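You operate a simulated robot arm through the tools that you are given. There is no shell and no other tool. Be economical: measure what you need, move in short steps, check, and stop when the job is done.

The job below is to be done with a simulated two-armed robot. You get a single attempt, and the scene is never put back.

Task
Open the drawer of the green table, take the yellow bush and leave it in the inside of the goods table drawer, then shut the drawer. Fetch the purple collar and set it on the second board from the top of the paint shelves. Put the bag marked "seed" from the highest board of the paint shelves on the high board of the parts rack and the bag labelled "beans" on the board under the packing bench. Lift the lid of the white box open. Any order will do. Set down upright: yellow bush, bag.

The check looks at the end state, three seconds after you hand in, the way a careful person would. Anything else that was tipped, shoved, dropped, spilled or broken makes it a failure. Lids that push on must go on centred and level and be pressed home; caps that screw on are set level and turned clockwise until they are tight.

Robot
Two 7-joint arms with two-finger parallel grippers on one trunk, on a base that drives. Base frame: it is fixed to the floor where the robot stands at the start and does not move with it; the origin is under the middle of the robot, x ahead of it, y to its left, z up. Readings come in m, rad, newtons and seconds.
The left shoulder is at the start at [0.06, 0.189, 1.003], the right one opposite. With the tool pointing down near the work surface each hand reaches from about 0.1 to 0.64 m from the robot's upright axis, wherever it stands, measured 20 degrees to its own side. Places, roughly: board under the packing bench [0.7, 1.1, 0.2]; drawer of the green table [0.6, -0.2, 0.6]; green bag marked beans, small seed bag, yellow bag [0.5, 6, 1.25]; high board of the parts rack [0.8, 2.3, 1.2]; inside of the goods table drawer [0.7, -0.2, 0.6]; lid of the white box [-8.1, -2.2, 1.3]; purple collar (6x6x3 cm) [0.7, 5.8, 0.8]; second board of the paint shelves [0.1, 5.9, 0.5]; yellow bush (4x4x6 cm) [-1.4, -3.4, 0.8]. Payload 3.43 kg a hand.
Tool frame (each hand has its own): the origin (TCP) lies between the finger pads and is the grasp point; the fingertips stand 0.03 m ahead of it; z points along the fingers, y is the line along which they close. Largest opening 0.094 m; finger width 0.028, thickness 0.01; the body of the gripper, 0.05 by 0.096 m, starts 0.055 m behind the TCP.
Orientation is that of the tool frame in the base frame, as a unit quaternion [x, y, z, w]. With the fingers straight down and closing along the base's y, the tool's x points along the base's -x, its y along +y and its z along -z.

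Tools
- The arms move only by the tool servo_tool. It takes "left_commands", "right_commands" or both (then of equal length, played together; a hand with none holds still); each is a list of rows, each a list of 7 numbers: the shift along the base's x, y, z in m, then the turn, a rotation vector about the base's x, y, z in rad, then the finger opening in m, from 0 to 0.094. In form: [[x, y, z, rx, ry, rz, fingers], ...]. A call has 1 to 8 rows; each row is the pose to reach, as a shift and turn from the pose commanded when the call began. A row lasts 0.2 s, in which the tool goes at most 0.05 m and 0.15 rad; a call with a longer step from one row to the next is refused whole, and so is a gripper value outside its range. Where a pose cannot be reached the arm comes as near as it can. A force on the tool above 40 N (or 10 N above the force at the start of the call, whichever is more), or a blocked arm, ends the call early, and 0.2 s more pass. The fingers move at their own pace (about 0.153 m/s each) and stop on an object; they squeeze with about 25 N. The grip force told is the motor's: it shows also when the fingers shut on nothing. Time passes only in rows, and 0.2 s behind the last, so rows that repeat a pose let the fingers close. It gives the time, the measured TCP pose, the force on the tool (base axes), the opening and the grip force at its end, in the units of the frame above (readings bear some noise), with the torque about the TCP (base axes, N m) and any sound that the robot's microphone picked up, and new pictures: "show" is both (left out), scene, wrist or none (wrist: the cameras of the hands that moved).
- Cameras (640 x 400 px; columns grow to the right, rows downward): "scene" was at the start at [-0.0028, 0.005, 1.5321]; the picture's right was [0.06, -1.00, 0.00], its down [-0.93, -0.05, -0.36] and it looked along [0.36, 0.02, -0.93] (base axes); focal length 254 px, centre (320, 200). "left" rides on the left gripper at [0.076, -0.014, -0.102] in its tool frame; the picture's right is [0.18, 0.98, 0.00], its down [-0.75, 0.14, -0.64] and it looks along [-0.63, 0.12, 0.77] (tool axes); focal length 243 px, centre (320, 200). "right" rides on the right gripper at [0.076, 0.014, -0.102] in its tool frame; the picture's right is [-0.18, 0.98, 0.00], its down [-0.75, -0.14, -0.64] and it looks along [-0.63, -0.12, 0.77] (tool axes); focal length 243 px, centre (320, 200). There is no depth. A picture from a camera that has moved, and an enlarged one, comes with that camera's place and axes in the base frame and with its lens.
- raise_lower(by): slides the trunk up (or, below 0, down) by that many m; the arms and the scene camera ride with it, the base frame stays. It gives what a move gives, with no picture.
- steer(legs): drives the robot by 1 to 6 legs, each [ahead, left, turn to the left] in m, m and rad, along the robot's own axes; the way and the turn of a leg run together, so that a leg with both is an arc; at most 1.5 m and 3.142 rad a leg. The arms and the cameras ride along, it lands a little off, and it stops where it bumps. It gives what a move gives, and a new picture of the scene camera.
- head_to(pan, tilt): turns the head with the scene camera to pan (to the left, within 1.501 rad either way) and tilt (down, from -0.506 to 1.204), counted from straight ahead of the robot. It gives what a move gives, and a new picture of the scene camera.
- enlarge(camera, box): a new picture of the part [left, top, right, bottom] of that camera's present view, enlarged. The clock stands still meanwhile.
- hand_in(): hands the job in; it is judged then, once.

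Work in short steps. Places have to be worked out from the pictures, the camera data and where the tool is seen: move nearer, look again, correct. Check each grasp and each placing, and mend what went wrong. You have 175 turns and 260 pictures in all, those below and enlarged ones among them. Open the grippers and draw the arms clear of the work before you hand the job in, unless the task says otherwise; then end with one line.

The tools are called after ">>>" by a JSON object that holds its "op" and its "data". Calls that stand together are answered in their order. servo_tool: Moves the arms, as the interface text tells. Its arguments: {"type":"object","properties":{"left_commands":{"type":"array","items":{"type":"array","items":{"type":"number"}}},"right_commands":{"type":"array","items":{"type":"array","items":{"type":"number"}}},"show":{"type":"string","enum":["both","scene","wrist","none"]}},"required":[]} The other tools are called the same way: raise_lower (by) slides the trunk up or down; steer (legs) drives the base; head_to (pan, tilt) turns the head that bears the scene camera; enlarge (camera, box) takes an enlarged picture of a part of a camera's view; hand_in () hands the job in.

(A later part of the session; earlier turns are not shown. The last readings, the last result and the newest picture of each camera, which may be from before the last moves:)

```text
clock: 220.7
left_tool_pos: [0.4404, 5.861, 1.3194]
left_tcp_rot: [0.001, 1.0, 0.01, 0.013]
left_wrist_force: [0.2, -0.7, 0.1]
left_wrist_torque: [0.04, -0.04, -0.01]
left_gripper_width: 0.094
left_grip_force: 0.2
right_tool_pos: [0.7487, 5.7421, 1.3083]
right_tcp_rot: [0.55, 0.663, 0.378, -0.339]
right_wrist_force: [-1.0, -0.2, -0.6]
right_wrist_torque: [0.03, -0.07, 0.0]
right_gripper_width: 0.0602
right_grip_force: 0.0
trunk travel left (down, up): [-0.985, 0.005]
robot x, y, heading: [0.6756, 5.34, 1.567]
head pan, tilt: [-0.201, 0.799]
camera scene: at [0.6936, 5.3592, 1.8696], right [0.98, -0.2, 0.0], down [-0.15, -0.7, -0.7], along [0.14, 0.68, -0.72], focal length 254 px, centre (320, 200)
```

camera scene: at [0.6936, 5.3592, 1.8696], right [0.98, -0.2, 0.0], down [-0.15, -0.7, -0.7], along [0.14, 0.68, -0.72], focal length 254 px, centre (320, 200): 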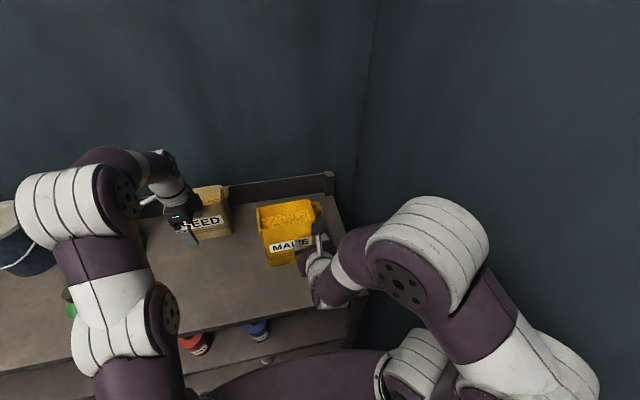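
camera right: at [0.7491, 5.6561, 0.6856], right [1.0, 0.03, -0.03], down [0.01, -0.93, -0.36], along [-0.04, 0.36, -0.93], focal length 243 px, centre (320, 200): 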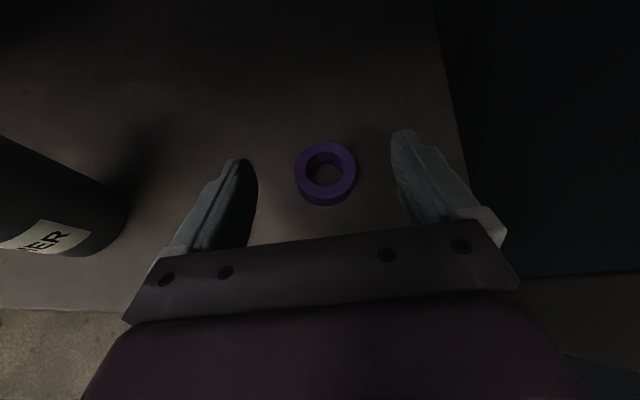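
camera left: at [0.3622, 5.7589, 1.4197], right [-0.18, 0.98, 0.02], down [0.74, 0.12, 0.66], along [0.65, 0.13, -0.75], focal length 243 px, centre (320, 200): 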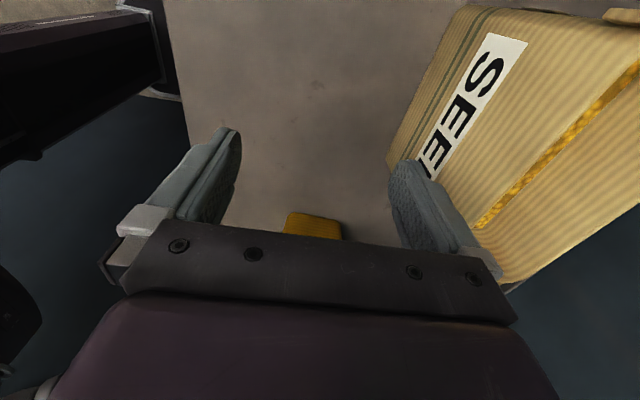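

The arm step was refused yet the base moved; no forces show. I check both hands' clearance before moving anything.

>>> {"op": "enlarge", "data": {"camera": "left", "box": [0, 0, 640, 400]}}

>>> {"op": "enlarge", "data": {"camera": "scene", "box": [130, 150, 370, 300]}}

```text
1.00 times, centred on (320, 200) of left (not enlarged: the box is as wide or as high as the picture)
camera zoom: at [0.3609, 5.8459, 1.4195], right [-0.18, 0.98, 0.02], down [0.74, 0.13, 0.66], along [0.65, 0.13, -0.75], focal length 243 px, centre (320, 200)
```

zoom: 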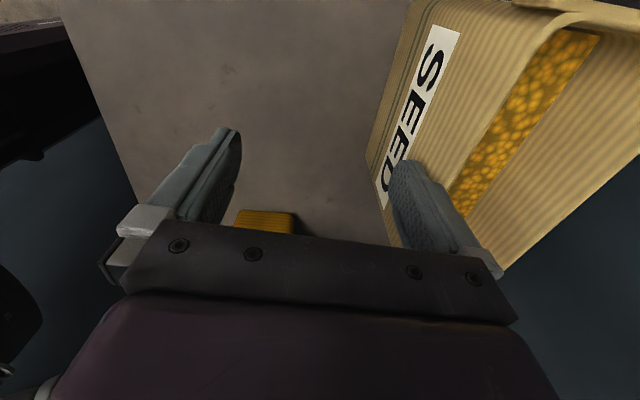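

```text
2.67 times, centred on (250, 225) of scene
camera zoom: at [0.6936, 5.3592, 1.8696], right [0.98, -0.2, 0.0], down [-0.15, -0.7, -0.7], along [0.14, 0.68, -0.72], focal length 677 px, centre (507, 133)
```

zoom: 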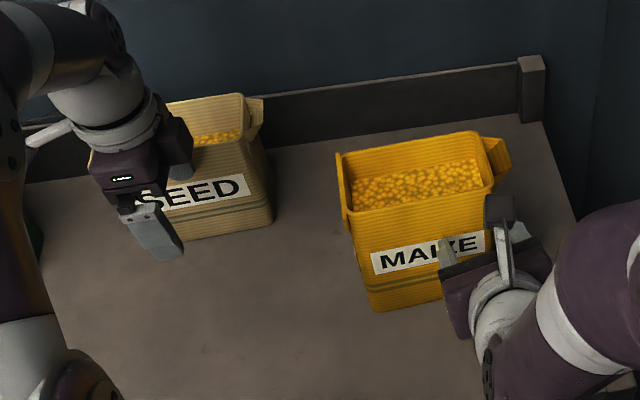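

The SEED bag seems to have been nudged back ~5 cm (still upright). Reaching it facing the shelf is marginal; a sideways stance would bring the shoulder nearer. I check the robot's rear length by looking down to the side.

>>> {"op": "head_to", "data": {"pan": -1.5, "tilt": 1.2}}

>>> {"op": "head_to", "data": {"pan": 1.5, "tilt": 0.9}}

```text
clock: 222.2
left_tool_pos: [0.4405, 5.8637, 1.3196]
left_tcp_rot: [0.001, 1.0, 0.01, 0.011]
left_wrist_force: [0.6, 0.0, -0.7]
left_wrist_torque: [-0.02, -0.01, -0.03]
left_gripper_width: 0.0939
left_grip_force: 0.1
right_tool_pos: [0.7497, 5.7429, 1.3067]
right_tcp_rot: [0.549, 0.664, 0.376, -0.34]
right_wrist_force: [0.2, 0.4, 0.7]
right_wrist_torque: [0.02, 0.0, -0.01]
right_gripper_width: 0.0598
right_grip_force: 0.1
trunk travel left (down, up): [-0.985, 0.005]
robot x, y, heading: [0.6792, 5.3398, 1.566]
head pan, tilt: [-1.499, 1.201]
camera scene: at [0.7343, 5.2871, 1.8421], right [0.07, -1.0, 0.0], down [-0.93, -0.06, -0.36], along [0.36, 0.02, -0.93], focal length 254 px, centre (320, 200)
```

scene: 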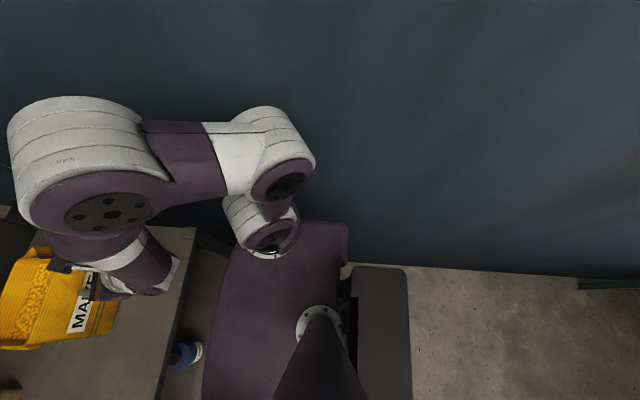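

```text
clock: 224.8
left_tool_pos: [0.4402, 5.8621, 1.3199]
left_tcp_rot: [0.003, 1.0, 0.01, 0.012]
left_wrist_force: [-0.4, -0.7, -0.5]
left_wrist_torque: [0.0, -0.01, -0.01]
left_gripper_width: 0.0941
left_grip_force: 0.1
right_tool_pos: [0.7496, 5.7413, 1.308]
right_tcp_rot: [0.551, 0.663, 0.378, -0.338]
right_wrist_force: [0.1, -0.2, 0.1]
right_wrist_torque: [0.0, 0.02, 0.04]
right_gripper_width: 0.0599
right_grip_force: 0.2
trunk travel left (down, up): [-0.985, 0.005]
robot x, y, heading: [0.6799, 5.3369, 1.566]
head pan, tilt: [1.499, 0.901]
camera scene: at [0.6031, 5.2883, 1.8619], right [0.08, 1.0, 0.0], down [0.78, -0.06, -0.62], along [-0.62, 0.05, -0.78], focal length 254 px, centre (320, 200)
```

scene: 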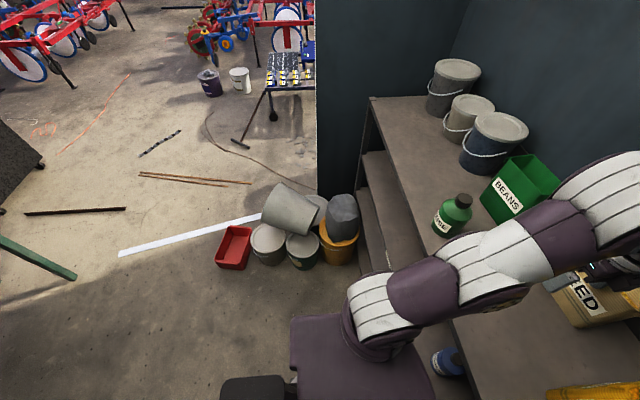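

Good: the robot's rear reaches only ~0.35 m and the wall is at x≈0.95. A sideways stance facing -x with the right arm over the shelf suits both bags and the later under-bench insertion. I back straight out first.

>>> {"op": "steer", "data": {"legs": [[-0.45, 0, 0], [0, 0.2, 0]]}}

>>> {"op": "head_to", "data": {"pan": 0.0, "tilt": 0.6}}

```text
clock: 228.6
left_tool_pos: [0.244, 5.422, 1.3206]
left_tcp_rot: [-0.001, 1.0, 0.009, 0.01]
left_wrist_force: [0.2, -0.3, -0.5]
left_wrist_torque: [0.0, -0.01, -0.01]
left_gripper_width: 0.0941
left_grip_force: 0.0
right_tool_pos: [0.5535, 5.3032, 1.3068]
right_tcp_rot: [0.549, 0.665, 0.375, -0.342]
right_wrist_force: [0.2, 0.4, 0.8]
right_wrist_torque: [-0.02, 0.04, -0.01]
right_gripper_width: 0.0601
right_grip_force: 0.0
trunk travel left (down, up): [-0.985, 0.005]
robot x, y, heading: [0.4774, 4.8999, 1.572]
head pan, tilt: [1.499, 0.901]
camera scene: at [0.4115, 4.8492, 1.8622], right [0.07, 1.0, 0.0], down [0.78, -0.05, -0.62], along [-0.62, 0.04, -0.78], focal length 254 px, centre (320, 200)
```

scene: 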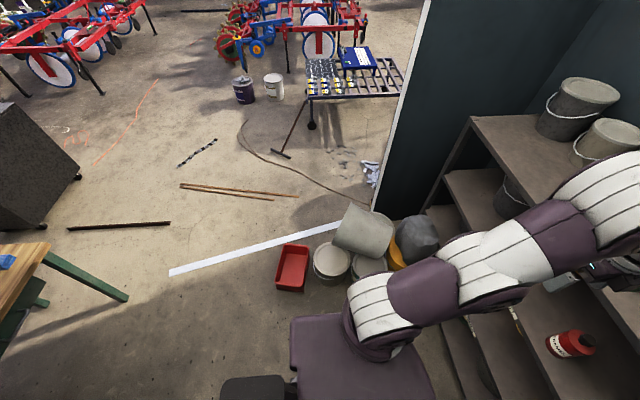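

```text
clock: 230.2
left_tool_pos: [0.2397, 5.4214, 1.3196]
left_tcp_rot: [-0.001, 1.0, 0.01, 0.013]
left_wrist_force: [0.6, -0.2, -0.5]
left_wrist_torque: [0.03, 0.01, 0.0]
left_gripper_width: 0.094
left_grip_force: 0.2
right_tool_pos: [0.549, 5.3025, 1.3067]
right_tcp_rot: [0.547, 0.665, 0.377, -0.34]
right_wrist_force: [0.8, 0.0, 0.3]
right_wrist_torque: [-0.01, -0.04, 0.01]
right_gripper_width: 0.0599
right_grip_force: 0.0
trunk travel left (down, up): [-0.985, 0.005]
robot x, y, heading: [0.4794, 4.9027, 1.574]
head pan, tilt: [0.0, 0.6]
camera scene: at [0.4803, 4.9317, 1.8867], right [1.0, 0.0, 0.0], down [0.0, -0.57, -0.82], along [0.0, 0.82, -0.57], focal length 254 px, centre (320, 200)
```

scene: 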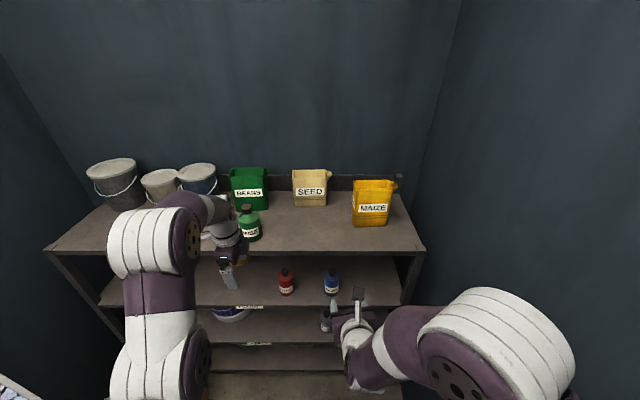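

All still stands. I turn left to face -x here, then pose the right arm sideways in free space to check its elbow before going over the shelf.

>>> {"op": "steer", "data": {"legs": [[0, 0, 1.568]]}}

>>> {"op": "servo_tool", "data": {"right_commands": [[0, 0.04, 0.03, 0, 0, 0, 0.09], [0, 0.08, 0.05, 0, 0, 0, 0.09], [0.0, 0.12, 0.07, 0, 0, 0, 0.09], [0.02, 0.16, 0.09, 0, 0, 0, 0.09], [0.03, 0.2, 0.1, 0, 0, 0, 0.09], [0.04, 0.24, 0.1, 0, 0, 0, 0.09], [0.05, 0.28, 0.1, 0, 0, 0, 0.09], [0.06, 0.32, 0.1, 0, 0, 0, 0.09]], "show": "both"}}

```text
clock: 234.4
left_tool_pos: [-0.0411, 4.6624, 1.3195]
left_tcp_rot: [0.707, -0.707, -0.014, -0.001]
left_wrist_force: [-0.4, -0.1, -0.3]
left_wrist_torque: [-0.01, 0.0, -0.02]
left_gripper_width: 0.094
left_grip_force: 0.0
right_tool_pos: [0.0778, 4.972, 1.308]
right_tcp_rot: [-0.082, 0.858, 0.027, -0.506]
right_wrist_force: [-0.3, -0.2, 0.5]
right_wrist_torque: [0.01, 0.0, -0.01]
right_gripper_width: 0.0599
right_grip_force: 0.1
trunk travel left (down, up): [-0.985, 0.005]
robot x, y, heading: [0.4808, 4.9003, -3.142]
head pan, tilt: [0.0, 0.6]
camera scene: at [0.4525, 4.9034, 1.8867], right [0.0, 1.0, 0.0], down [0.57, 0.0, -0.83], along [-0.83, 0.0, -0.57], focal length 254 px, centre (320, 200)
```

scene: 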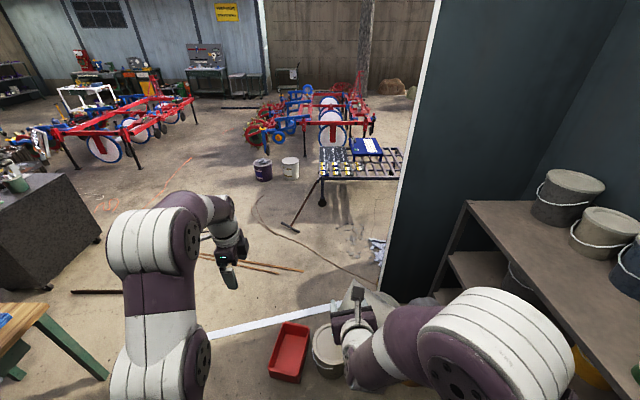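

```text
clock: 236.2
left_tool_pos: [-0.0403, 4.6617, 1.3204]
left_tcp_rot: [0.707, -0.707, -0.016, -0.001]
left_wrist_force: [0.1, 0.8, 0.3]
left_wrist_torque: [-0.02, 0.01, 0.02]
left_gripper_width: 0.094
left_grip_force: 0.0
right_tool_pos: [0.1441, 5.2518, 1.3147]
right_tcp_rot: [-0.084, 0.857, 0.029, -0.508]
right_wrist_force: [0.0, 0.4, -0.3]
right_wrist_torque: [0.04, -0.01, -0.03]
right_gripper_width: 0.0899
right_grip_force: 0.1
right hand out of reach, approached as far as the arm can: row 3, 4, 5, 6, 7, 8
trunk travel left (down, up): [-0.985, 0.005]
robot x, y, heading: [0.4795, 4.8987, -3.141]
head pan, tilt: [0.0, 0.6]
camera scene: at [0.4548, 4.9011, 1.8867], right [0.0, 1.0, 0.0], down [0.56, 0.0, -0.83], along [-0.83, 0.0, -0.56], focal length 254 px, centre (320, 200)
camera right: at [0.196, 5.2548, 1.4317], right [-0.02, 1.0, -0.03], down [0.93, 0.01, -0.36], along [-0.36, -0.03, -0.93], focal length 243 px, centre (320, 200)
```

scene: 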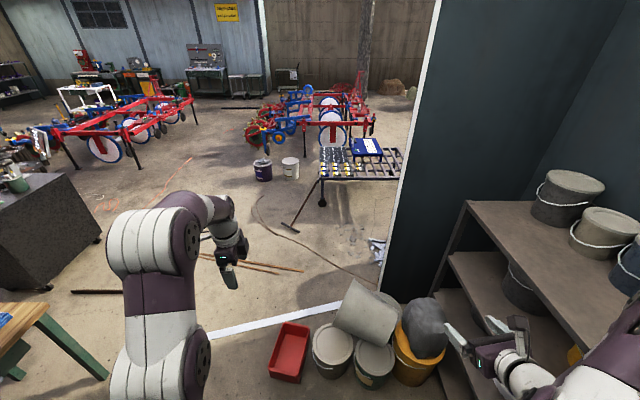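
right: 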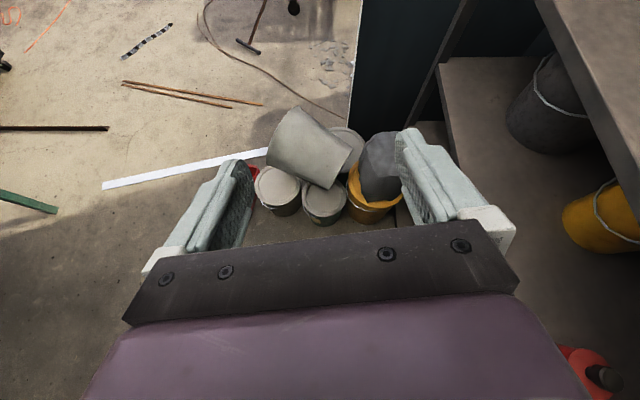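

The forward-pointing right arm cannot reach sideways that far. Better: face +x so the downward left hand (fingers closing sideways) works over the shelf. I pull the right hand in, move to x≈0.35 and turn round.

>>> {"op": "servo_tool", "data": {"right_commands": [[0, -0.04, 0, 0, 0, 0, 0.06], [0, -0.08, 0, 0, 0, 0, 0.06], [0, -0.12, 0, 0, 0, 0, 0.06], [0, -0.16, 0, 0, 0, 0, 0.06], [0, -0.2, 0, 0, 0, 0, 0.06], [0, -0.24, 0, 0, 0, 0, 0.06]], "left_commands": [[0.02, 0, 0, 0, 0, 0.15, 0.094], [0.04, 0, 0, 0, 0, 0.3, 0.094], [0.06, 0, 0, 0, 0, 0.45, 0.094], [0.08, 0, 0, 0, 0, 0.6, 0.094], [0.1, 0, 0, 0, 0, 0.75, 0.094], [0.12, 0, 0, 0, 0, 0.9, 0.094]], "show": "none"}}

>>> {"op": "steer", "data": {"legs": [[0.14, 0, 0], [0, 0, 1.57], [0, 0, 1.57]]}}

>>> {"op": "servo_tool", "data": {"left_commands": [[0, 0.0, 0.02, 0, 0, 0.15, 0.094], [0, 0.0, 0.04, 0, 0, 0.3, 0.094], [0, 0.0, 0.06, 0, 0, 0.45, 0.094], [0, 0, 0.07, 0, 0, 0.6, 0.094], [0, 0, 0.07, 0, 0, 0.67, 0.094]], "show": "none"}}

>>> {"op": "head_to", "data": {"pan": 0.9, "tilt": 0.8}}

```text
clock: 237.7
left_tool_pos: [0.0809, 4.6617, 1.3201]
left_tcp_rot: [0.945, -0.328, -0.015, 0.006]
left_wrist_force: [0.1, 0.7, -0.7]
left_wrist_torque: [0.01, -0.01, 0.01]
left_gripper_width: 0.0938
left_grip_force: 0.0
right_tool_pos: [0.1433, 5.0098, 1.3137]
right_tcp_rot: [-0.082, 0.858, 0.026, -0.507]
right_wrist_force: [-0.4, -1.5, -0.5]
right_wrist_torque: [-0.02, -0.04, -0.03]
right_gripper_width: 0.0602
right_grip_force: 0.0
right hand out of reach, approached as far as the arm can: row 4, 5
trunk travel left (down, up): [-0.985, 0.005]
robot x, y, heading: [0.4812, 4.9035, -3.14]
head pan, tilt: [0.0, 0.6]
```

```text
clock: 246.7
left_tool_pos: [0.739, 5.1446, 1.3192]
left_tcp_rot: [0.324, 0.946, 0.006, 0.014]
left_wrist_force: [0.1, 0.9, 0.8]
left_wrist_torque: [-0.01, -0.02, -0.01]
left_gripper_width: 0.094
left_grip_force: 0.1
right_tool_pos: [0.6823, 4.7958, 1.314]
right_tcp_rot: [0.857, 0.086, 0.507, 0.024]
right_wrist_force: [0.5, -0.1, 0.5]
right_wrist_torque: [-0.02, 0.01, 0.0]
right_gripper_width: 0.0599
right_grip_force: 0.1
trunk travel left (down, up): [-0.985, 0.005]
robot x, y, heading: [0.3402, 4.9018, 0.013]
head pan, tilt: [0.0, 0.6]
camera scene: at [0.3722, 4.9034, 1.8867], right [0.01, -1.0, 0.0], down [-0.56, -0.01, -0.83], along [0.82, 0.01, -0.56], focal length 254 px, centre (320, 200)
```

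scene: 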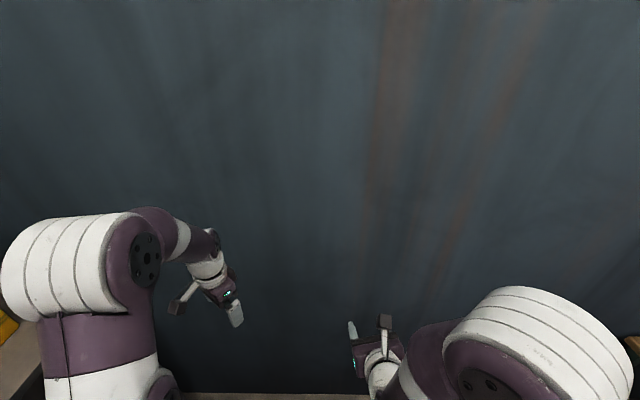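

```text
clock: 247.8
left_tool_pos: [0.7404, 5.1468, 1.3898]
left_tcp_rot: [-0.006, 1.0, 0.011, 0.011]
left_wrist_force: [0.6, -0.2, -0.2]
left_wrist_torque: [-0.01, -0.03, 0.01]
left_gripper_width: 0.0938
left_grip_force: 0.0
right_tool_pos: [0.6821, 4.794, 1.3133]
right_tcp_rot: [0.858, 0.087, 0.506, 0.024]
right_wrist_force: [0.3, 0.0, -0.3]
right_wrist_torque: [-0.02, 0.0, 0.0]
right_gripper_width: 0.06
right_grip_force: 0.1
trunk travel left (down, up): [-0.985, 0.005]
robot x, y, heading: [0.3435, 4.9009, 0.014]
head pan, tilt: [0.0, 0.6]
```

```text
clock: 249.1
left_tool_pos: [0.7396, 5.1464, 1.3889]
left_tcp_rot: [-0.006, 1.0, 0.008, 0.011]
left_wrist_force: [-0.4, 0.1, -0.2]
left_wrist_torque: [0.03, -0.02, 0.04]
left_gripper_width: 0.094
left_grip_force: 0.1
right_tool_pos: [0.6824, 4.7955, 1.3141]
right_tcp_rot: [0.857, 0.086, 0.507, 0.024]
right_wrist_force: [-0.2, 0.4, 0.0]
right_wrist_torque: [0.03, -0.02, 0.0]
right_gripper_width: 0.0599
right_grip_force: 0.1
trunk travel left (down, up): [-0.985, 0.005]
robot x, y, heading: [0.3452, 4.8992, 0.008]
head pan, tilt: [0.901, 0.799]
camera scene: at [0.3332, 4.9663, 1.8698], right [0.79, -0.61, 0.0], down [-0.44, -0.57, -0.7], along [0.43, 0.55, -0.72], focal length 254 px, centre (320, 200)
```

scene: 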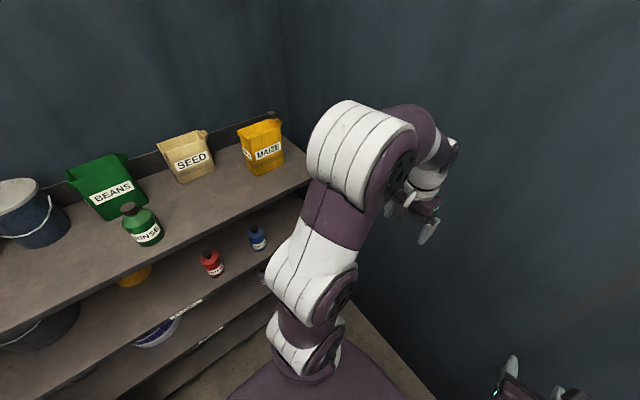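

The left elbow is high and clear. I strafe left beside the shelf to y≈5.34.

>>> {"op": "steer", "data": {"legs": [[0, 0.44, 0]]}}

>>> {"op": "servo_tool", "data": {"left_commands": [[-0.045, 0, 0, 0, 0, 0, 0.094], [-0.09, 0, 0, 0, 0, 0, 0.094], [-0.135, 0, 0, 0, 0, 0, 0.094], [-0.18, 0, 0, 0, 0, 0, 0.094], [-0.225, 0, 0, 0, 0, 0, 0.094], [-0.27, 0, 0, 0, 0, 0, 0.094], [-0.3, 0.02, 0, 0, 0, 0, 0.094], [-0.3, 0.06, 0, 0, 0, 0, 0.094]], "show": "both"}}

```text
clock: 251.7
left_tool_pos: [0.7368, 5.5722, 1.3896]
left_tcp_rot: [-0.003, 1.0, 0.011, 0.011]
left_wrist_force: [0.3, 0.3, -0.8]
left_wrist_torque: [0.03, 0.0, -0.01]
left_gripper_width: 0.0941
left_grip_force: 0.1
right_tool_pos: [0.6772, 5.2219, 1.3133]
right_tcp_rot: [0.858, 0.084, 0.506, 0.024]
right_wrist_force: [0.1, 0.5, -0.4]
right_wrist_torque: [0.03, 0.01, 0.0]
right_gripper_width: 0.0599
right_grip_force: 0.1
trunk travel left (down, up): [-0.985, 0.005]
robot x, y, heading: [0.3374, 5.3322, 0.009]
head pan, tilt: [0.901, 0.799]
camera scene: at [0.3296, 5.3942, 1.8699], right [0.79, -0.62, 0.0], down [-0.44, -0.56, -0.7], along [0.43, 0.55, -0.72], focal length 254 px, centre (320, 200)
```

scene: 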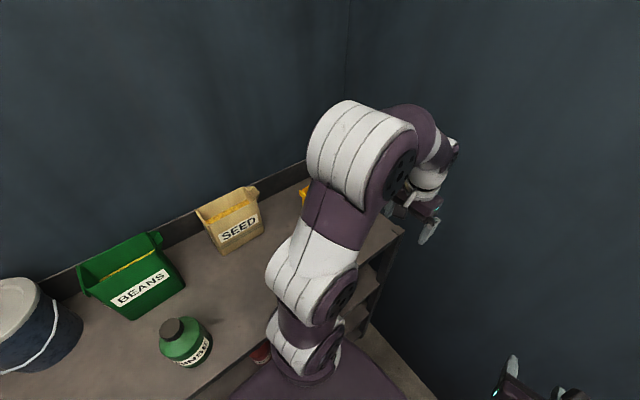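

```text
clock: 253.5
left_tool_pos: [0.4583, 5.6806, 1.3909]
left_tcp_rot: [-0.002, 1.0, 0.008, 0.011]
left_wrist_force: [0.1, -0.2, -0.7]
left_wrist_torque: [-0.01, 0.02, 0.01]
left_gripper_width: 0.094
left_grip_force: 0.0
left hand out of reach, approached as far as the arm can: row 4, 5, 6, 7, 8
right_tool_pos: [0.6764, 5.2241, 1.3142]
right_tcp_rot: [0.857, 0.084, 0.507, 0.024]
right_wrist_force: [0.1, -0.1, -0.4]
right_wrist_torque: [0.03, 0.0, 0.01]
right_gripper_width: 0.0603
right_grip_force: 0.1
trunk travel left (down, up): [-0.985, 0.005]
robot x, y, heading: [0.3389, 5.3321, 0.008]
head pan, tilt: [0.901, 0.799]
camera scene: at [0.3284, 5.3961, 1.8698], right [0.79, -0.62, 0.0], down [-0.44, -0.56, -0.7], along [0.43, 0.55, -0.72], focal length 254 px, centre (320, 200)
camera left: at [0.3803, 5.6654, 1.4919], right [-0.19, 0.98, 0.01], down [0.74, 0.13, 0.66], along [0.65, 0.13, -0.75], focal length 243 px, centre (320, 200)
```

scene: 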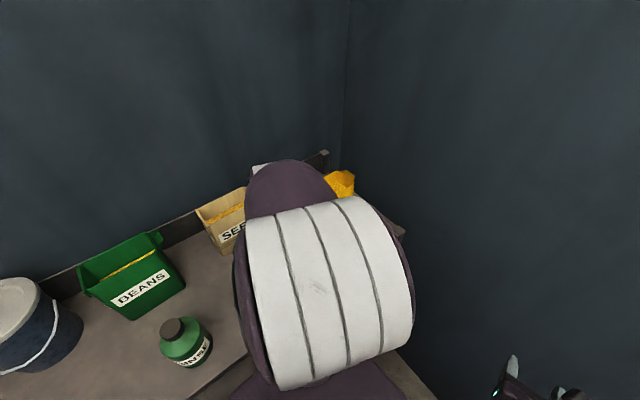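
left: 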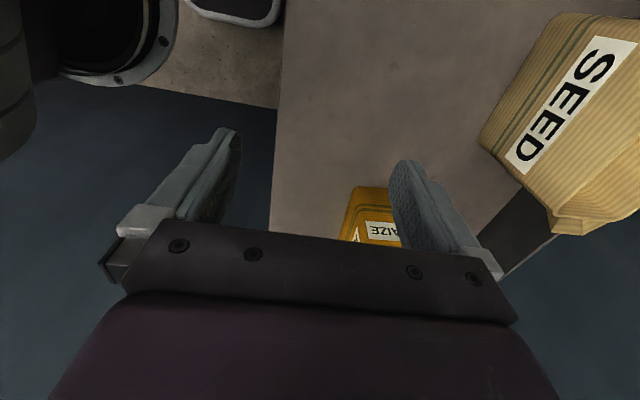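

The hand is over the shelf with fingers closing along y. I move it toward the bag, staying high.

>>> {"op": "servo_tool", "data": {"left_commands": [[0, 0.04, 0, 0, 0, 0, 0.094], [-0.01, 0.08, 0, 0, 0, 0, 0.094], [-0.015, 0.12, 0, 0, 0, 0, 0.094], [-0.02, 0.16, 0, 0, 0, 0, 0.094], [-0.02, 0.2, 0, 0, 0, 0, 0.094]], "show": "both"}}

```text
clock: 254.7
left_tool_pos: [0.4414, 5.8818, 1.3875]
left_tcp_rot: [-0.003, 1.0, 0.009, 0.011]
left_wrist_force: [0.5, 0.5, -1.1]
left_wrist_torque: [-0.04, 0.0, -0.02]
left_gripper_width: 0.0938
left_grip_force: 0.0
left hand out of reach, approached as far as the arm can: row 5
right_tool_pos: [0.677, 5.2276, 1.314]
right_tcp_rot: [0.858, 0.085, 0.506, 0.026]
right_wrist_force: [-0.6, -0.1, 0.0]
right_wrist_torque: [0.0, 0.0, -0.01]
right_gripper_width: 0.06
right_grip_force: 0.1
trunk travel left (down, up): [-0.985, 0.005]
robot x, y, heading: [0.3353, 5.3328, 0.003]
head pan, tilt: [0.901, 0.799]
camera scene: at [0.3298, 5.4015, 1.8696], right [0.79, -0.62, 0.0], down [-0.44, -0.57, -0.7], along [0.43, 0.55, -0.72], focal length 254 px, centre (320, 200)
camera left: at [0.3624, 5.8659, 1.487], right [-0.19, 0.98, 0.01], down [0.74, 0.13, 0.66], along [0.65, 0.13, -0.75], focal length 243 px, centre (320, 200)
```

scene: 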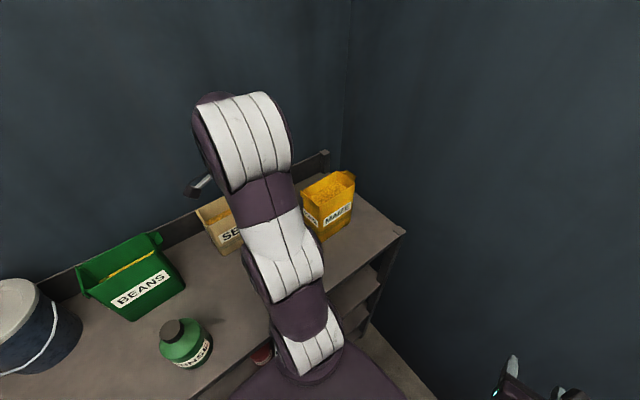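
left: 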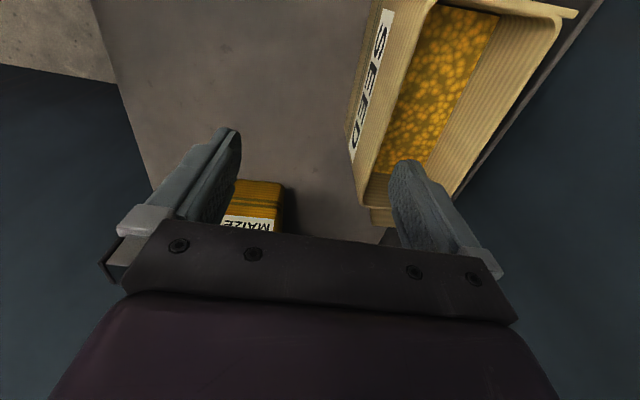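

Now I see the bag squarely: rim z≈1.30, y from ≈5.94 to ≈6.02, centre y≈5.977. I move over the centre at z≈1.365.

>>> {"op": "servo_tool", "data": {"left_commands": [[-0.005, 0.035, -0.005, 0, 0, 0, 0.094], [-0.01, 0.07, -0.015, 0, 0, 0, 0.094], [-0.012, 0.095, -0.02, 0, 0, 0, 0.094]], "show": "both"}}

```text
clock: 255.5
left_tool_pos: [0.4301, 5.9537, 1.3497]
left_tcp_rot: [-0.002, 1.0, 0.012, 0.011]
left_wrist_force: [1.7, 3.4, 3.6]
left_wrist_torque: [0.34, 0.09, -0.07]
left_gripper_width: 0.094
left_grip_force: 0.0
left hand out of reach, approached as far as the arm can: row 1, 2, 3
right_tool_pos: [0.679, 5.2202, 1.3133]
right_tcp_rot: [0.858, 0.084, 0.507, 0.023]
right_wrist_force: [0.0, -0.7, 0.2]
right_wrist_torque: [0.03, 0.01, 0.06]
right_gripper_width: 0.06
right_grip_force: 0.0
trunk travel left (down, up): [-0.985, 0.005]
robot x, y, heading: [0.3331, 5.332, 0.006]
head pan, tilt: [0.901, 0.799]
camera scene: at [0.3306, 5.3913, 1.8703], right [0.79, -0.62, 0.0], down [-0.44, -0.56, -0.7], along [0.43, 0.55, -0.72], focal length 254 px, centre (320, 200)
camera left: at [0.3513, 5.9378, 1.4489], right [-0.19, 0.98, 0.02], down [0.74, 0.13, 0.66], along [0.65, 0.14, -0.75], focal length 243 px, centre (320, 200)
```

scene: 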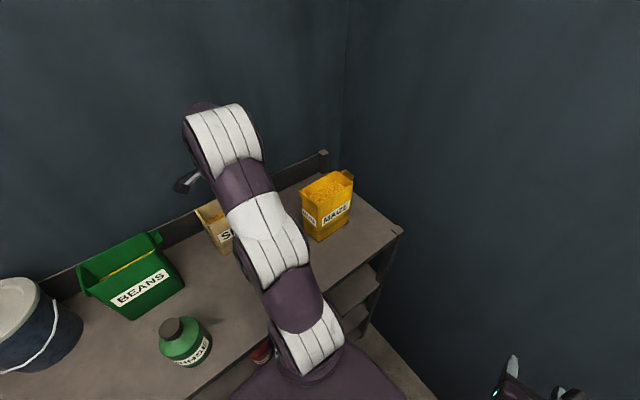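
left: 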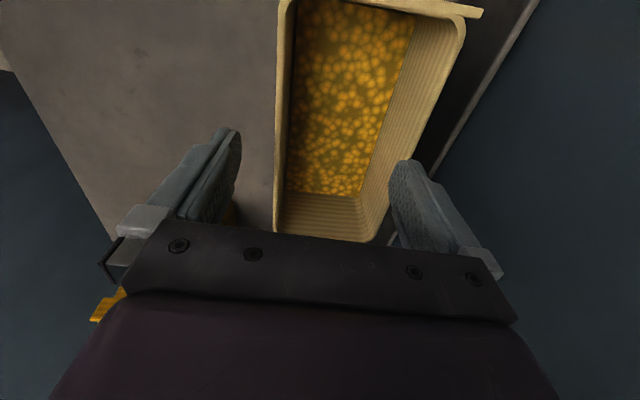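

Contact hints the back finger sits on the back rim (z≈1.32); the bag spans y≈5.935–6.018. I retreat up slightly and bring the base 3.5 cm closer to gain reach.

>>> {"op": "servo_tool", "data": {"left_commands": [[0, -0.03, 0.03, 0, 0, 0, 0.094], [0, -0.06, 0.04, 0, 0, 0, 0.094]], "show": "none"}}

>>> {"op": "steer", "data": {"legs": [[0.03, 0.04, 0]]}}

```text
clock: 256.1
left_tool_pos: [0.4268, 5.8933, 1.3836]
left_tcp_rot: [-0.003, 1.0, 0.011, 0.012]
left_wrist_force: [-0.1, -0.6, 0.5]
left_wrist_torque: [0.05, 0.02, -0.01]
left_gripper_width: 0.094
left_grip_force: 0.0
left hand out of reach, approached as far as the arm can: row 1, 2
right_tool_pos: [0.6773, 5.2214, 1.313]
right_tcp_rot: [0.858, 0.084, 0.507, 0.024]
right_wrist_force: [-0.1, 0.5, 0.1]
right_wrist_torque: [0.06, -0.01, -0.01]
right_gripper_width: 0.0601
right_grip_force: 0.1
trunk travel left (down, up): [-0.985, 0.005]
robot x, y, heading: [0.3403, 5.3326, 0.009]
head pan, tilt: [0.901, 0.799]
```

```text
clock: 257.0
left_tool_pos: [0.4499, 5.9297, 1.3857]
left_tcp_rot: [-0.002, 1.0, 0.013, 0.015]
left_wrist_force: [-0.2, -1.2, 1.1]
left_wrist_torque: [0.06, -0.05, -0.02]
left_gripper_width: 0.0938
left_grip_force: 0.1
right_tool_pos: [0.7008, 5.2567, 1.3141]
right_tcp_rot: [0.857, 0.083, 0.508, 0.023]
right_wrist_force: [-0.6, -0.1, 0.2]
right_wrist_torque: [0.03, -0.05, 0.04]
right_gripper_width: 0.0597
right_grip_force: 0.1
trunk travel left (down, up): [-0.985, 0.005]
robot x, y, heading: [0.3671, 5.3688, 0.007]
head pan, tilt: [0.901, 0.799]
camera scene: at [0.3504, 5.4268, 1.8702], right [0.79, -0.62, 0.0], down [-0.44, -0.56, -0.7], along [0.43, 0.55, -0.71], focal length 254 px, centre (320, 200)
```

scene: 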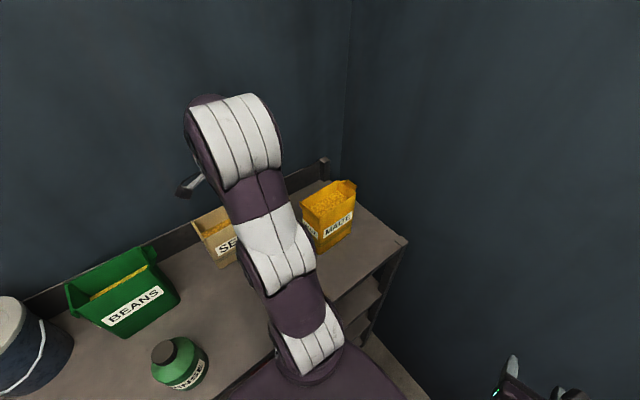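

No collision. Now I extend to y≈5.978 keeping height.

>>> {"op": "servo_tool", "data": {"left_commands": [[-0.01, 0.025, 0, 0, 0, 0, 0.094], [-0.018, 0.048, 0, 0, 0, 0, 0.094]], "show": "wrist"}}

```text
clock: 257.6
left_tool_pos: [0.436, 5.9721, 1.3636]
left_tcp_rot: [-0.003, 1.0, 0.011, 0.014]
left_wrist_force: [-0.4, -0.5, 1.1]
left_wrist_torque: [0.03, -0.02, -0.01]
left_gripper_width: 0.094
left_grip_force: 0.1
left hand out of reach, approached as far as the arm can: row 1, 2
right_tool_pos: [0.7042, 5.261, 1.315]
right_tcp_rot: [0.857, 0.083, 0.508, 0.025]
right_wrist_force: [-1.9, 0.4, -0.8]
right_wrist_torque: [0.01, -0.02, 0.0]
right_gripper_width: 0.0601
right_grip_force: 0.0
trunk travel left (down, up): [-0.985, 0.005]
robot x, y, heading: [0.3699, 5.3724, 0.006]
head pan, tilt: [0.901, 0.799]
camera left: at [0.3571, 5.9562, 1.4641], right [-0.19, 0.98, 0.02], down [0.74, 0.13, 0.66], along [0.65, 0.14, -0.75], focal length 243 px, centre (320, 200)
```

left: 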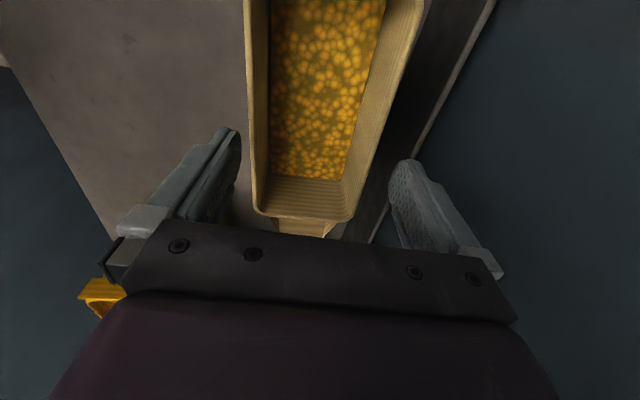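

The bag is centred between the fingers (y 5.935–6.010). I descend to grip height.

>>> {"op": "servo_tool", "data": {"left_commands": [[0, 0.001, -0.02, 0, 0, 0, 0.094], [0, 0.001, -0.04, 0, 0, 0, 0.094], [0, 0.001, -0.06, 0, 0, 0, 0.094], [0, 0.001, -0.075, 0, 0, 0, 0.094]], "show": "wrist"}}

```text
clock: 258.0
left_tool_pos: [0.4387, 5.9732, 1.3504]
left_tcp_rot: [-0.002, 1.0, 0.012, 0.012]
left_wrist_force: [-0.4, 0.5, 0.9]
left_wrist_torque: [-0.02, 0.0, 0.03]
left_gripper_width: 0.094
left_grip_force: 0.0
right_tool_pos: [0.7062, 5.2625, 1.3131]
right_tcp_rot: [0.858, 0.084, 0.506, 0.025]
right_wrist_force: [0.4, -1.3, -0.6]
right_wrist_torque: [0.0, 0.01, 0.01]
right_gripper_width: 0.06
right_grip_force: 0.1
trunk travel left (down, up): [-0.985, 0.005]
robot x, y, heading: [0.363, 5.3731, 0.006]
head pan, tilt: [0.901, 0.799]
stopped in row 2 (left hand): the force on the tool passed its limit at 65 N (the readings are from after the stop); the commanded pose is now the measured one
camera left: at [0.3599, 5.9562, 1.451], right [-0.19, 0.98, 0.02], down [0.74, 0.13, 0.66], along [0.65, 0.14, -0.75], focal length 243 px, centre (320, 200)
```

left: 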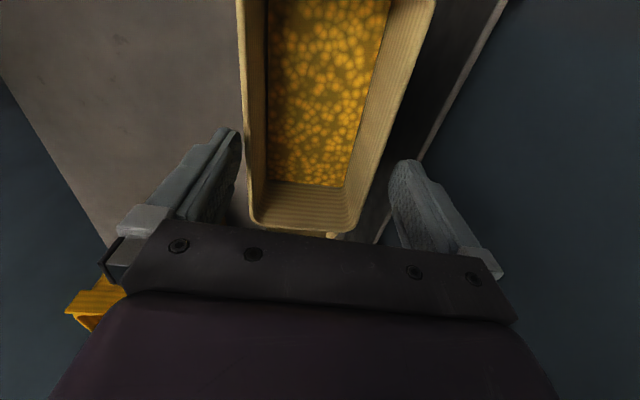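

The front fingertip landed on the front rim. Recomputed centre is y≈5.969 with a slight 0.05 rad yaw; I lift, correct and descend again.

>>> {"op": "servo_tool", "data": {"left_commands": [[0, -0.002, 0.012, 0, 0, 0.03, 0.094], [0, -0.006, 0.012, 0, 0, 0.05, 0.094], [0, -0.006, -0.01, 0, 0, 0.05, 0.094], [0, -0.006, -0.03, 0, 0, 0.05, 0.094], [0, -0.006, -0.05, 0, 0, 0.05, 0.094], [0, -0.006, -0.065, 0, 0, 0.05, 0.094]], "show": "wrist"}}

```text
clock: 259.4
left_tool_pos: [0.4385, 5.9691, 1.2837]
left_tcp_rot: [-0.027, 0.999, 0.012, 0.012]
left_wrist_force: [-0.4, 0.9, -0.4]
left_wrist_torque: [-0.04, -0.01, -0.01]
left_gripper_width: 0.0939
left_grip_force: 0.1
right_tool_pos: [0.7063, 5.2657, 1.3132]
right_tcp_rot: [0.858, 0.084, 0.506, 0.026]
right_wrist_force: [-0.6, -0.1, 0.2]
right_wrist_torque: [-0.02, -0.02, 0.0]
right_gripper_width: 0.06
right_grip_force: 0.1
trunk travel left (down, up): [-0.985, 0.005]
robot x, y, heading: [0.368, 5.3727, 0.006]
head pan, tilt: [0.901, 0.799]
camera left: at [0.3613, 5.9489, 1.385], right [-0.24, 0.97, 0.02], down [0.73, 0.17, 0.66], along [0.64, 0.17, -0.75], focal length 243 px, centre (320, 200)
```

left: 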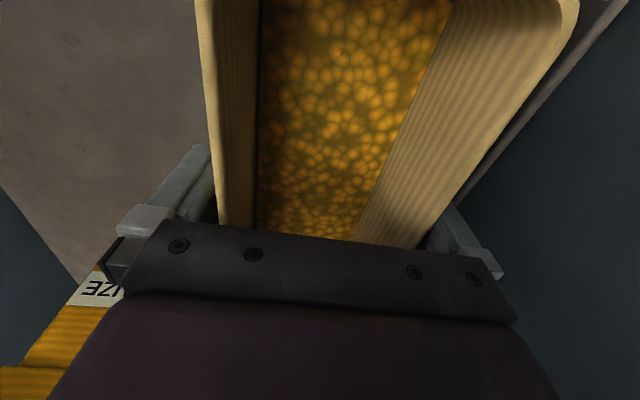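

Fingers now straddle the bag fully. I close and lift a little.

>>> {"op": "servo_tool", "data": {"left_commands": [[0, 0, 0, 0, 0, 0, 0.08], [0, 0, 0, 0, 0, 0, 0.06], [0, 0, 0, 0, 0, 0, 0.06], [0, -0.005, 0.01, 0, 0, 0, 0.06], [0, -0.02, 0.025, 0, 0, 0, 0.06]], "show": "both"}}

```text
clock: 260.6
left_tool_pos: [0.4379, 5.9481, 1.31]
left_tcp_rot: [-0.027, 1.0, 0.011, 0.012]
left_wrist_force: [0.4, -1.2, -14.8]
left_wrist_torque: [-0.01, -0.13, 0.02]
left_gripper_width: 0.0893
left_grip_force: 24.9
right_tool_pos: [0.7068, 5.2646, 1.3144]
right_tcp_rot: [0.858, 0.084, 0.506, 0.026]
right_wrist_force: [0.2, -0.6, -1.0]
right_wrist_torque: [-0.01, -0.04, 0.01]
right_gripper_width: 0.0598
right_grip_force: 0.1
trunk travel left (down, up): [-0.985, 0.005]
robot x, y, heading: [0.3663, 5.3721, 0.007]
head pan, tilt: [0.901, 0.799]
camera scene: at [0.359, 5.4373, 1.8697], right [0.79, -0.62, 0.0], down [-0.44, -0.56, -0.7], along [0.43, 0.55, -0.72], focal length 254 px, centre (320, 200)
camera left: at [0.3607, 5.9282, 1.4108], right [-0.24, 0.97, 0.02], down [0.73, 0.17, 0.66], along [0.64, 0.17, -0.75], focal length 243 px, centre (320, 200)
```

scene: 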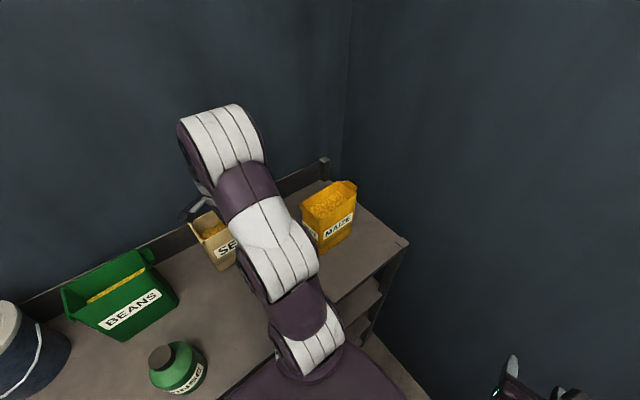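
left: 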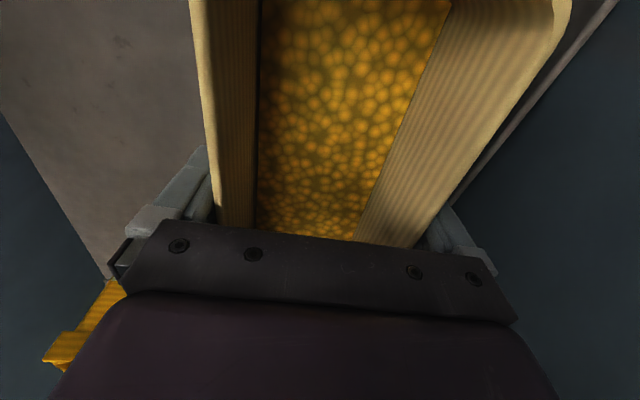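

SEED is held (1.5 kg, upright). I draw it inward and up, then strafe away from the shelf.

>>> {"op": "servo_tool", "data": {"left_commands": [[0, -0.03, 0.015, 0, 0, 0, 0.06], [0, -0.06, 0.025, 0, 0, 0, 0.06], [0, -0.09, 0.035, 0, 0, 0, 0.06], [0, -0.12, 0.045, 0, 0, 0, 0.06], [0.0, -0.15, 0.055, 0, 0, 0, 0.06]], "show": "none"}}

>>> {"op": "steer", "data": {"legs": [[0, -0.5, 0]]}}

```text
clock: 261.8
left_tool_pos: [0.4378, 5.7963, 1.366]
left_tcp_rot: [-0.027, 0.999, 0.013, 0.012]
left_wrist_force: [0.0, -0.8, -14.2]
left_wrist_torque: [0.0, -0.11, 0.0]
left_gripper_width: 0.0895
left_grip_force: 25.2
right_tool_pos: [0.7068, 5.2623, 1.3131]
right_tcp_rot: [0.858, 0.085, 0.505, 0.023]
right_wrist_force: [-0.1, 0.4, 0.6]
right_wrist_torque: [0.0, 0.02, 0.02]
right_gripper_width: 0.0602
right_grip_force: 0.1
trunk travel left (down, up): [-0.985, 0.005]
robot x, y, heading: [0.3662, 5.3697, 0.002]
head pan, tilt: [0.901, 0.799]
```

```text
clock: 264.8
left_tool_pos: [0.4418, 5.3064, 1.3643]
left_tcp_rot: [-0.024, 1.0, 0.011, 0.011]
left_wrist_force: [-0.4, 0.4, -15.0]
left_wrist_torque: [-0.04, -0.17, 0.01]
left_gripper_width: 0.0894
left_grip_force: 25.3
right_tool_pos: [0.7073, 4.7704, 1.3148]
right_tcp_rot: [0.858, 0.083, 0.506, 0.027]
right_wrist_force: [0.0, 0.6, 0.1]
right_wrist_torque: [0.02, -0.01, -0.02]
right_gripper_width: 0.06
right_grip_force: 0.0
trunk travel left (down, up): [-0.985, 0.005]
robot x, y, heading: [0.3676, 4.8796, 0.004]
head pan, tilt: [0.901, 0.799]
camera scene: at [0.3609, 4.9473, 1.8696], right [0.78, -0.62, 0.0], down [-0.45, -0.56, -0.7], along [0.43, 0.54, -0.72], focal length 254 px, centre (320, 200)
```

scene: 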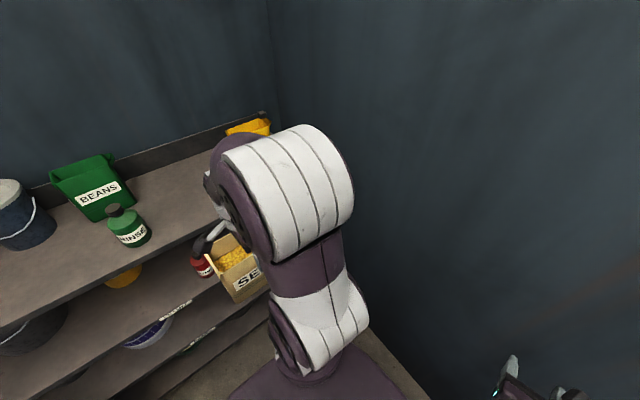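

Clear of the shelf with the bag upright. I drive out: back to mid-floor, turn to face -y, strafe to the lane line.

>>> {"op": "steer", "data": {"legs": [[-0.27, -0.73, 0], [0, 0, -1.574], [0, -0.67, 0]]}}

>>> {"op": "head_to", "data": {"pan": 0.0, "tilt": 0.8}}

```text
clock: 276.1
left_tool_pos: [-0.1495, 4.0706, 1.3644]
left_tcp_rot: [0.692, 0.722, 0.0, 0.016]
left_wrist_force: [0.8, 0.4, -14.6]
left_wrist_torque: [-0.11, 0.0, -0.01]
left_gripper_width: 0.0896
left_grip_force: 24.7
right_tool_pos: [-0.6872, 3.8076, 1.3143]
right_tcp_rot: [0.663, -0.551, 0.338, 0.378]
right_wrist_force: [-0.3, -0.1, -0.4]
right_wrist_torque: [-0.01, 0.02, -0.01]
right_gripper_width: 0.06
right_grip_force: 0.2
trunk travel left (down, up): [-0.985, 0.005]
robot x, y, heading: [-0.577, 4.1464, -1.577]
head pan, tilt: [0.901, 0.799]
camera scene: at [-0.5098, 4.1565, 1.8696], right [-0.63, -0.78, 0.0], down [-0.56, 0.45, -0.7], along [0.54, -0.44, -0.72], focal length 254 px, centre (320, 200)
```

scene: 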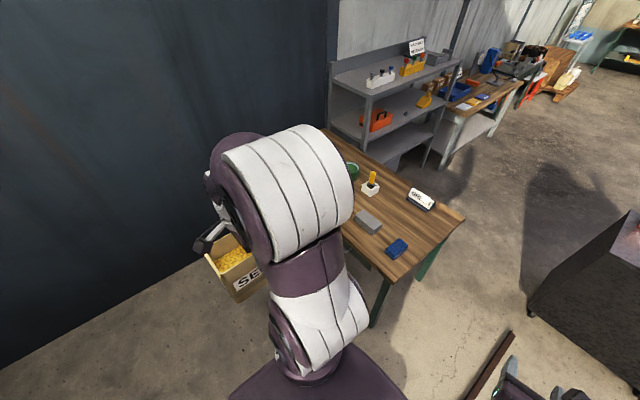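

```text
clock: 277.3
left_tool_pos: [-0.151, 4.0698, 1.3646]
left_tcp_rot: [0.691, 0.722, 0.0, 0.016]
left_wrist_force: [0.3, -0.2, -15.7]
left_wrist_torque: [-0.14, 0.04, 0.02]
left_gripper_width: 0.0896
left_grip_force: 24.5
right_tool_pos: [-0.6894, 3.8075, 1.314]
right_tcp_rot: [0.663, -0.551, 0.337, 0.379]
right_wrist_force: [0.4, -0.2, -0.3]
right_wrist_torque: [0.01, -0.04, -0.01]
right_gripper_width: 0.0603
right_grip_force: 0.1
trunk travel left (down, up): [-0.985, 0.005]
robot x, y, heading: [-0.5805, 4.1505, -1.572]
head pan, tilt: [0.0, 0.799]
camera scene: at [-0.5747, 4.1264, 1.8698], right [-1.0, 0.01, 0.0], down [0.0, 0.72, -0.7], along [0.0, -0.7, -0.72], focal length 254 px, centre (320, 200)
```

scene: 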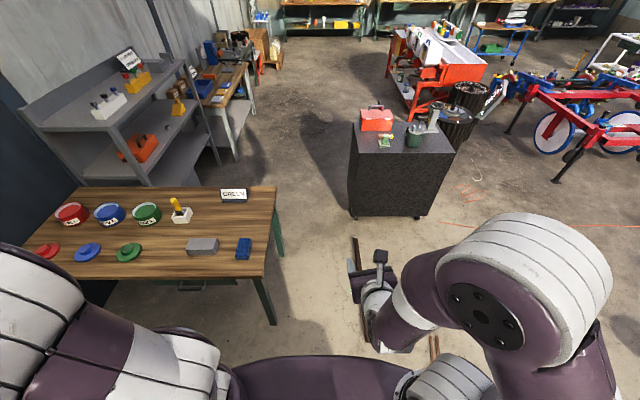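

I drive down the lane past table and cabinet, to y≈1.8.

>>> {"op": "steer", "data": {"legs": [[1.5, 0, 0], [0.7, 0, 0], [0.2, 0.2, 0], [0, 0, 1.572]]}}

>>> {"op": "head_to", "data": {"pan": 0.2, "tilt": 0.6}}

```text
clock: 293.6
left_tool_pos: [-0.3173, 2.1866, 1.3643]
left_tcp_rot: [-0.031, 0.999, 0.012, 0.011]
left_wrist_force: [-0.2, 0.2, -14.9]
left_wrist_torque: [-0.02, -0.13, 0.06]
left_gripper_width: 0.0893
left_grip_force: 25.0
right_tool_pos: [-0.0433, 1.6543, 1.3139]
right_tcp_rot: [0.857, 0.089, 0.506, 0.023]
right_wrist_force: [-0.8, 0.1, -0.6]
right_wrist_torque: [0.0, 0.0, 0.02]
right_gripper_width: 0.0598
right_grip_force: 0.1
trunk travel left (down, up): [-0.985, 0.005]
robot x, y, heading: [-0.3822, 1.7604, 0.012]
head pan, tilt: [0.0, 0.799]
camera scene: at [-0.3613, 1.7623, 1.8698], right [0.01, -1.0, 0.0], down [-0.72, -0.01, -0.7], along [0.7, 0.01, -0.72], focal length 254 px, centre (320, 200)
```

scene: 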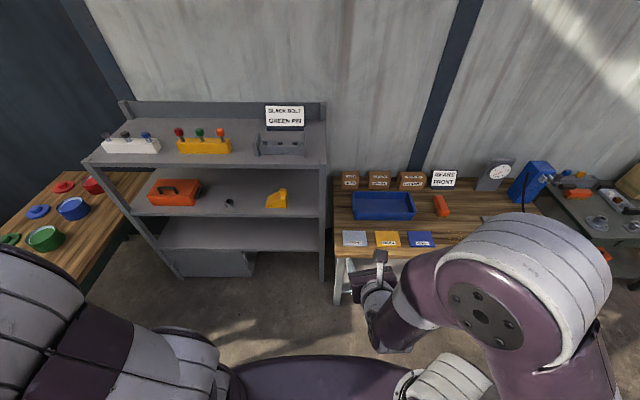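

```text
clock: 294.3
left_tool_pos: [-0.3175, 2.1862, 1.3656]
left_tcp_rot: [-0.032, 0.999, 0.011, 0.011]
left_wrist_force: [0.8, -0.2, -15.4]
left_wrist_torque: [-0.02, -0.13, -0.01]
left_gripper_width: 0.0892
left_grip_force: 25.5
right_tool_pos: [-0.0437, 1.6551, 1.314]
right_tcp_rot: [0.858, 0.088, 0.506, 0.024]
right_wrist_force: [0.0, 0.6, 0.8]
right_wrist_torque: [-0.02, 0.0, -0.02]
right_gripper_width: 0.06
right_grip_force: 0.1
trunk travel left (down, up): [-0.985, 0.005]
robot x, y, heading: [-0.3825, 1.7602, 0.015]
head pan, tilt: [0.201, 0.6]
camera scene: at [-0.3557, 1.7801, 1.8866], right [0.21, -0.98, 0.0], down [-0.55, -0.12, -0.82], along [0.81, 0.17, -0.57], focal length 254 px, centre (320, 200)
```

scene: 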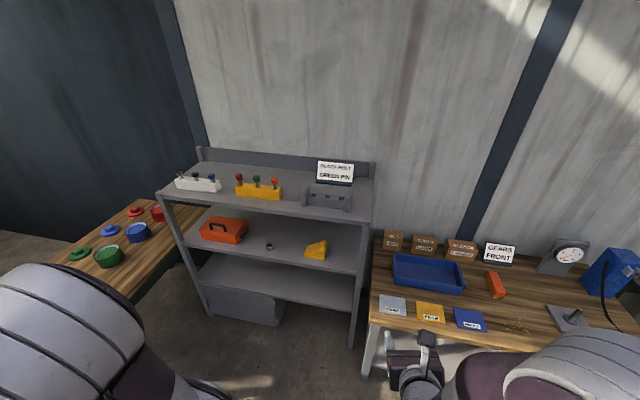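

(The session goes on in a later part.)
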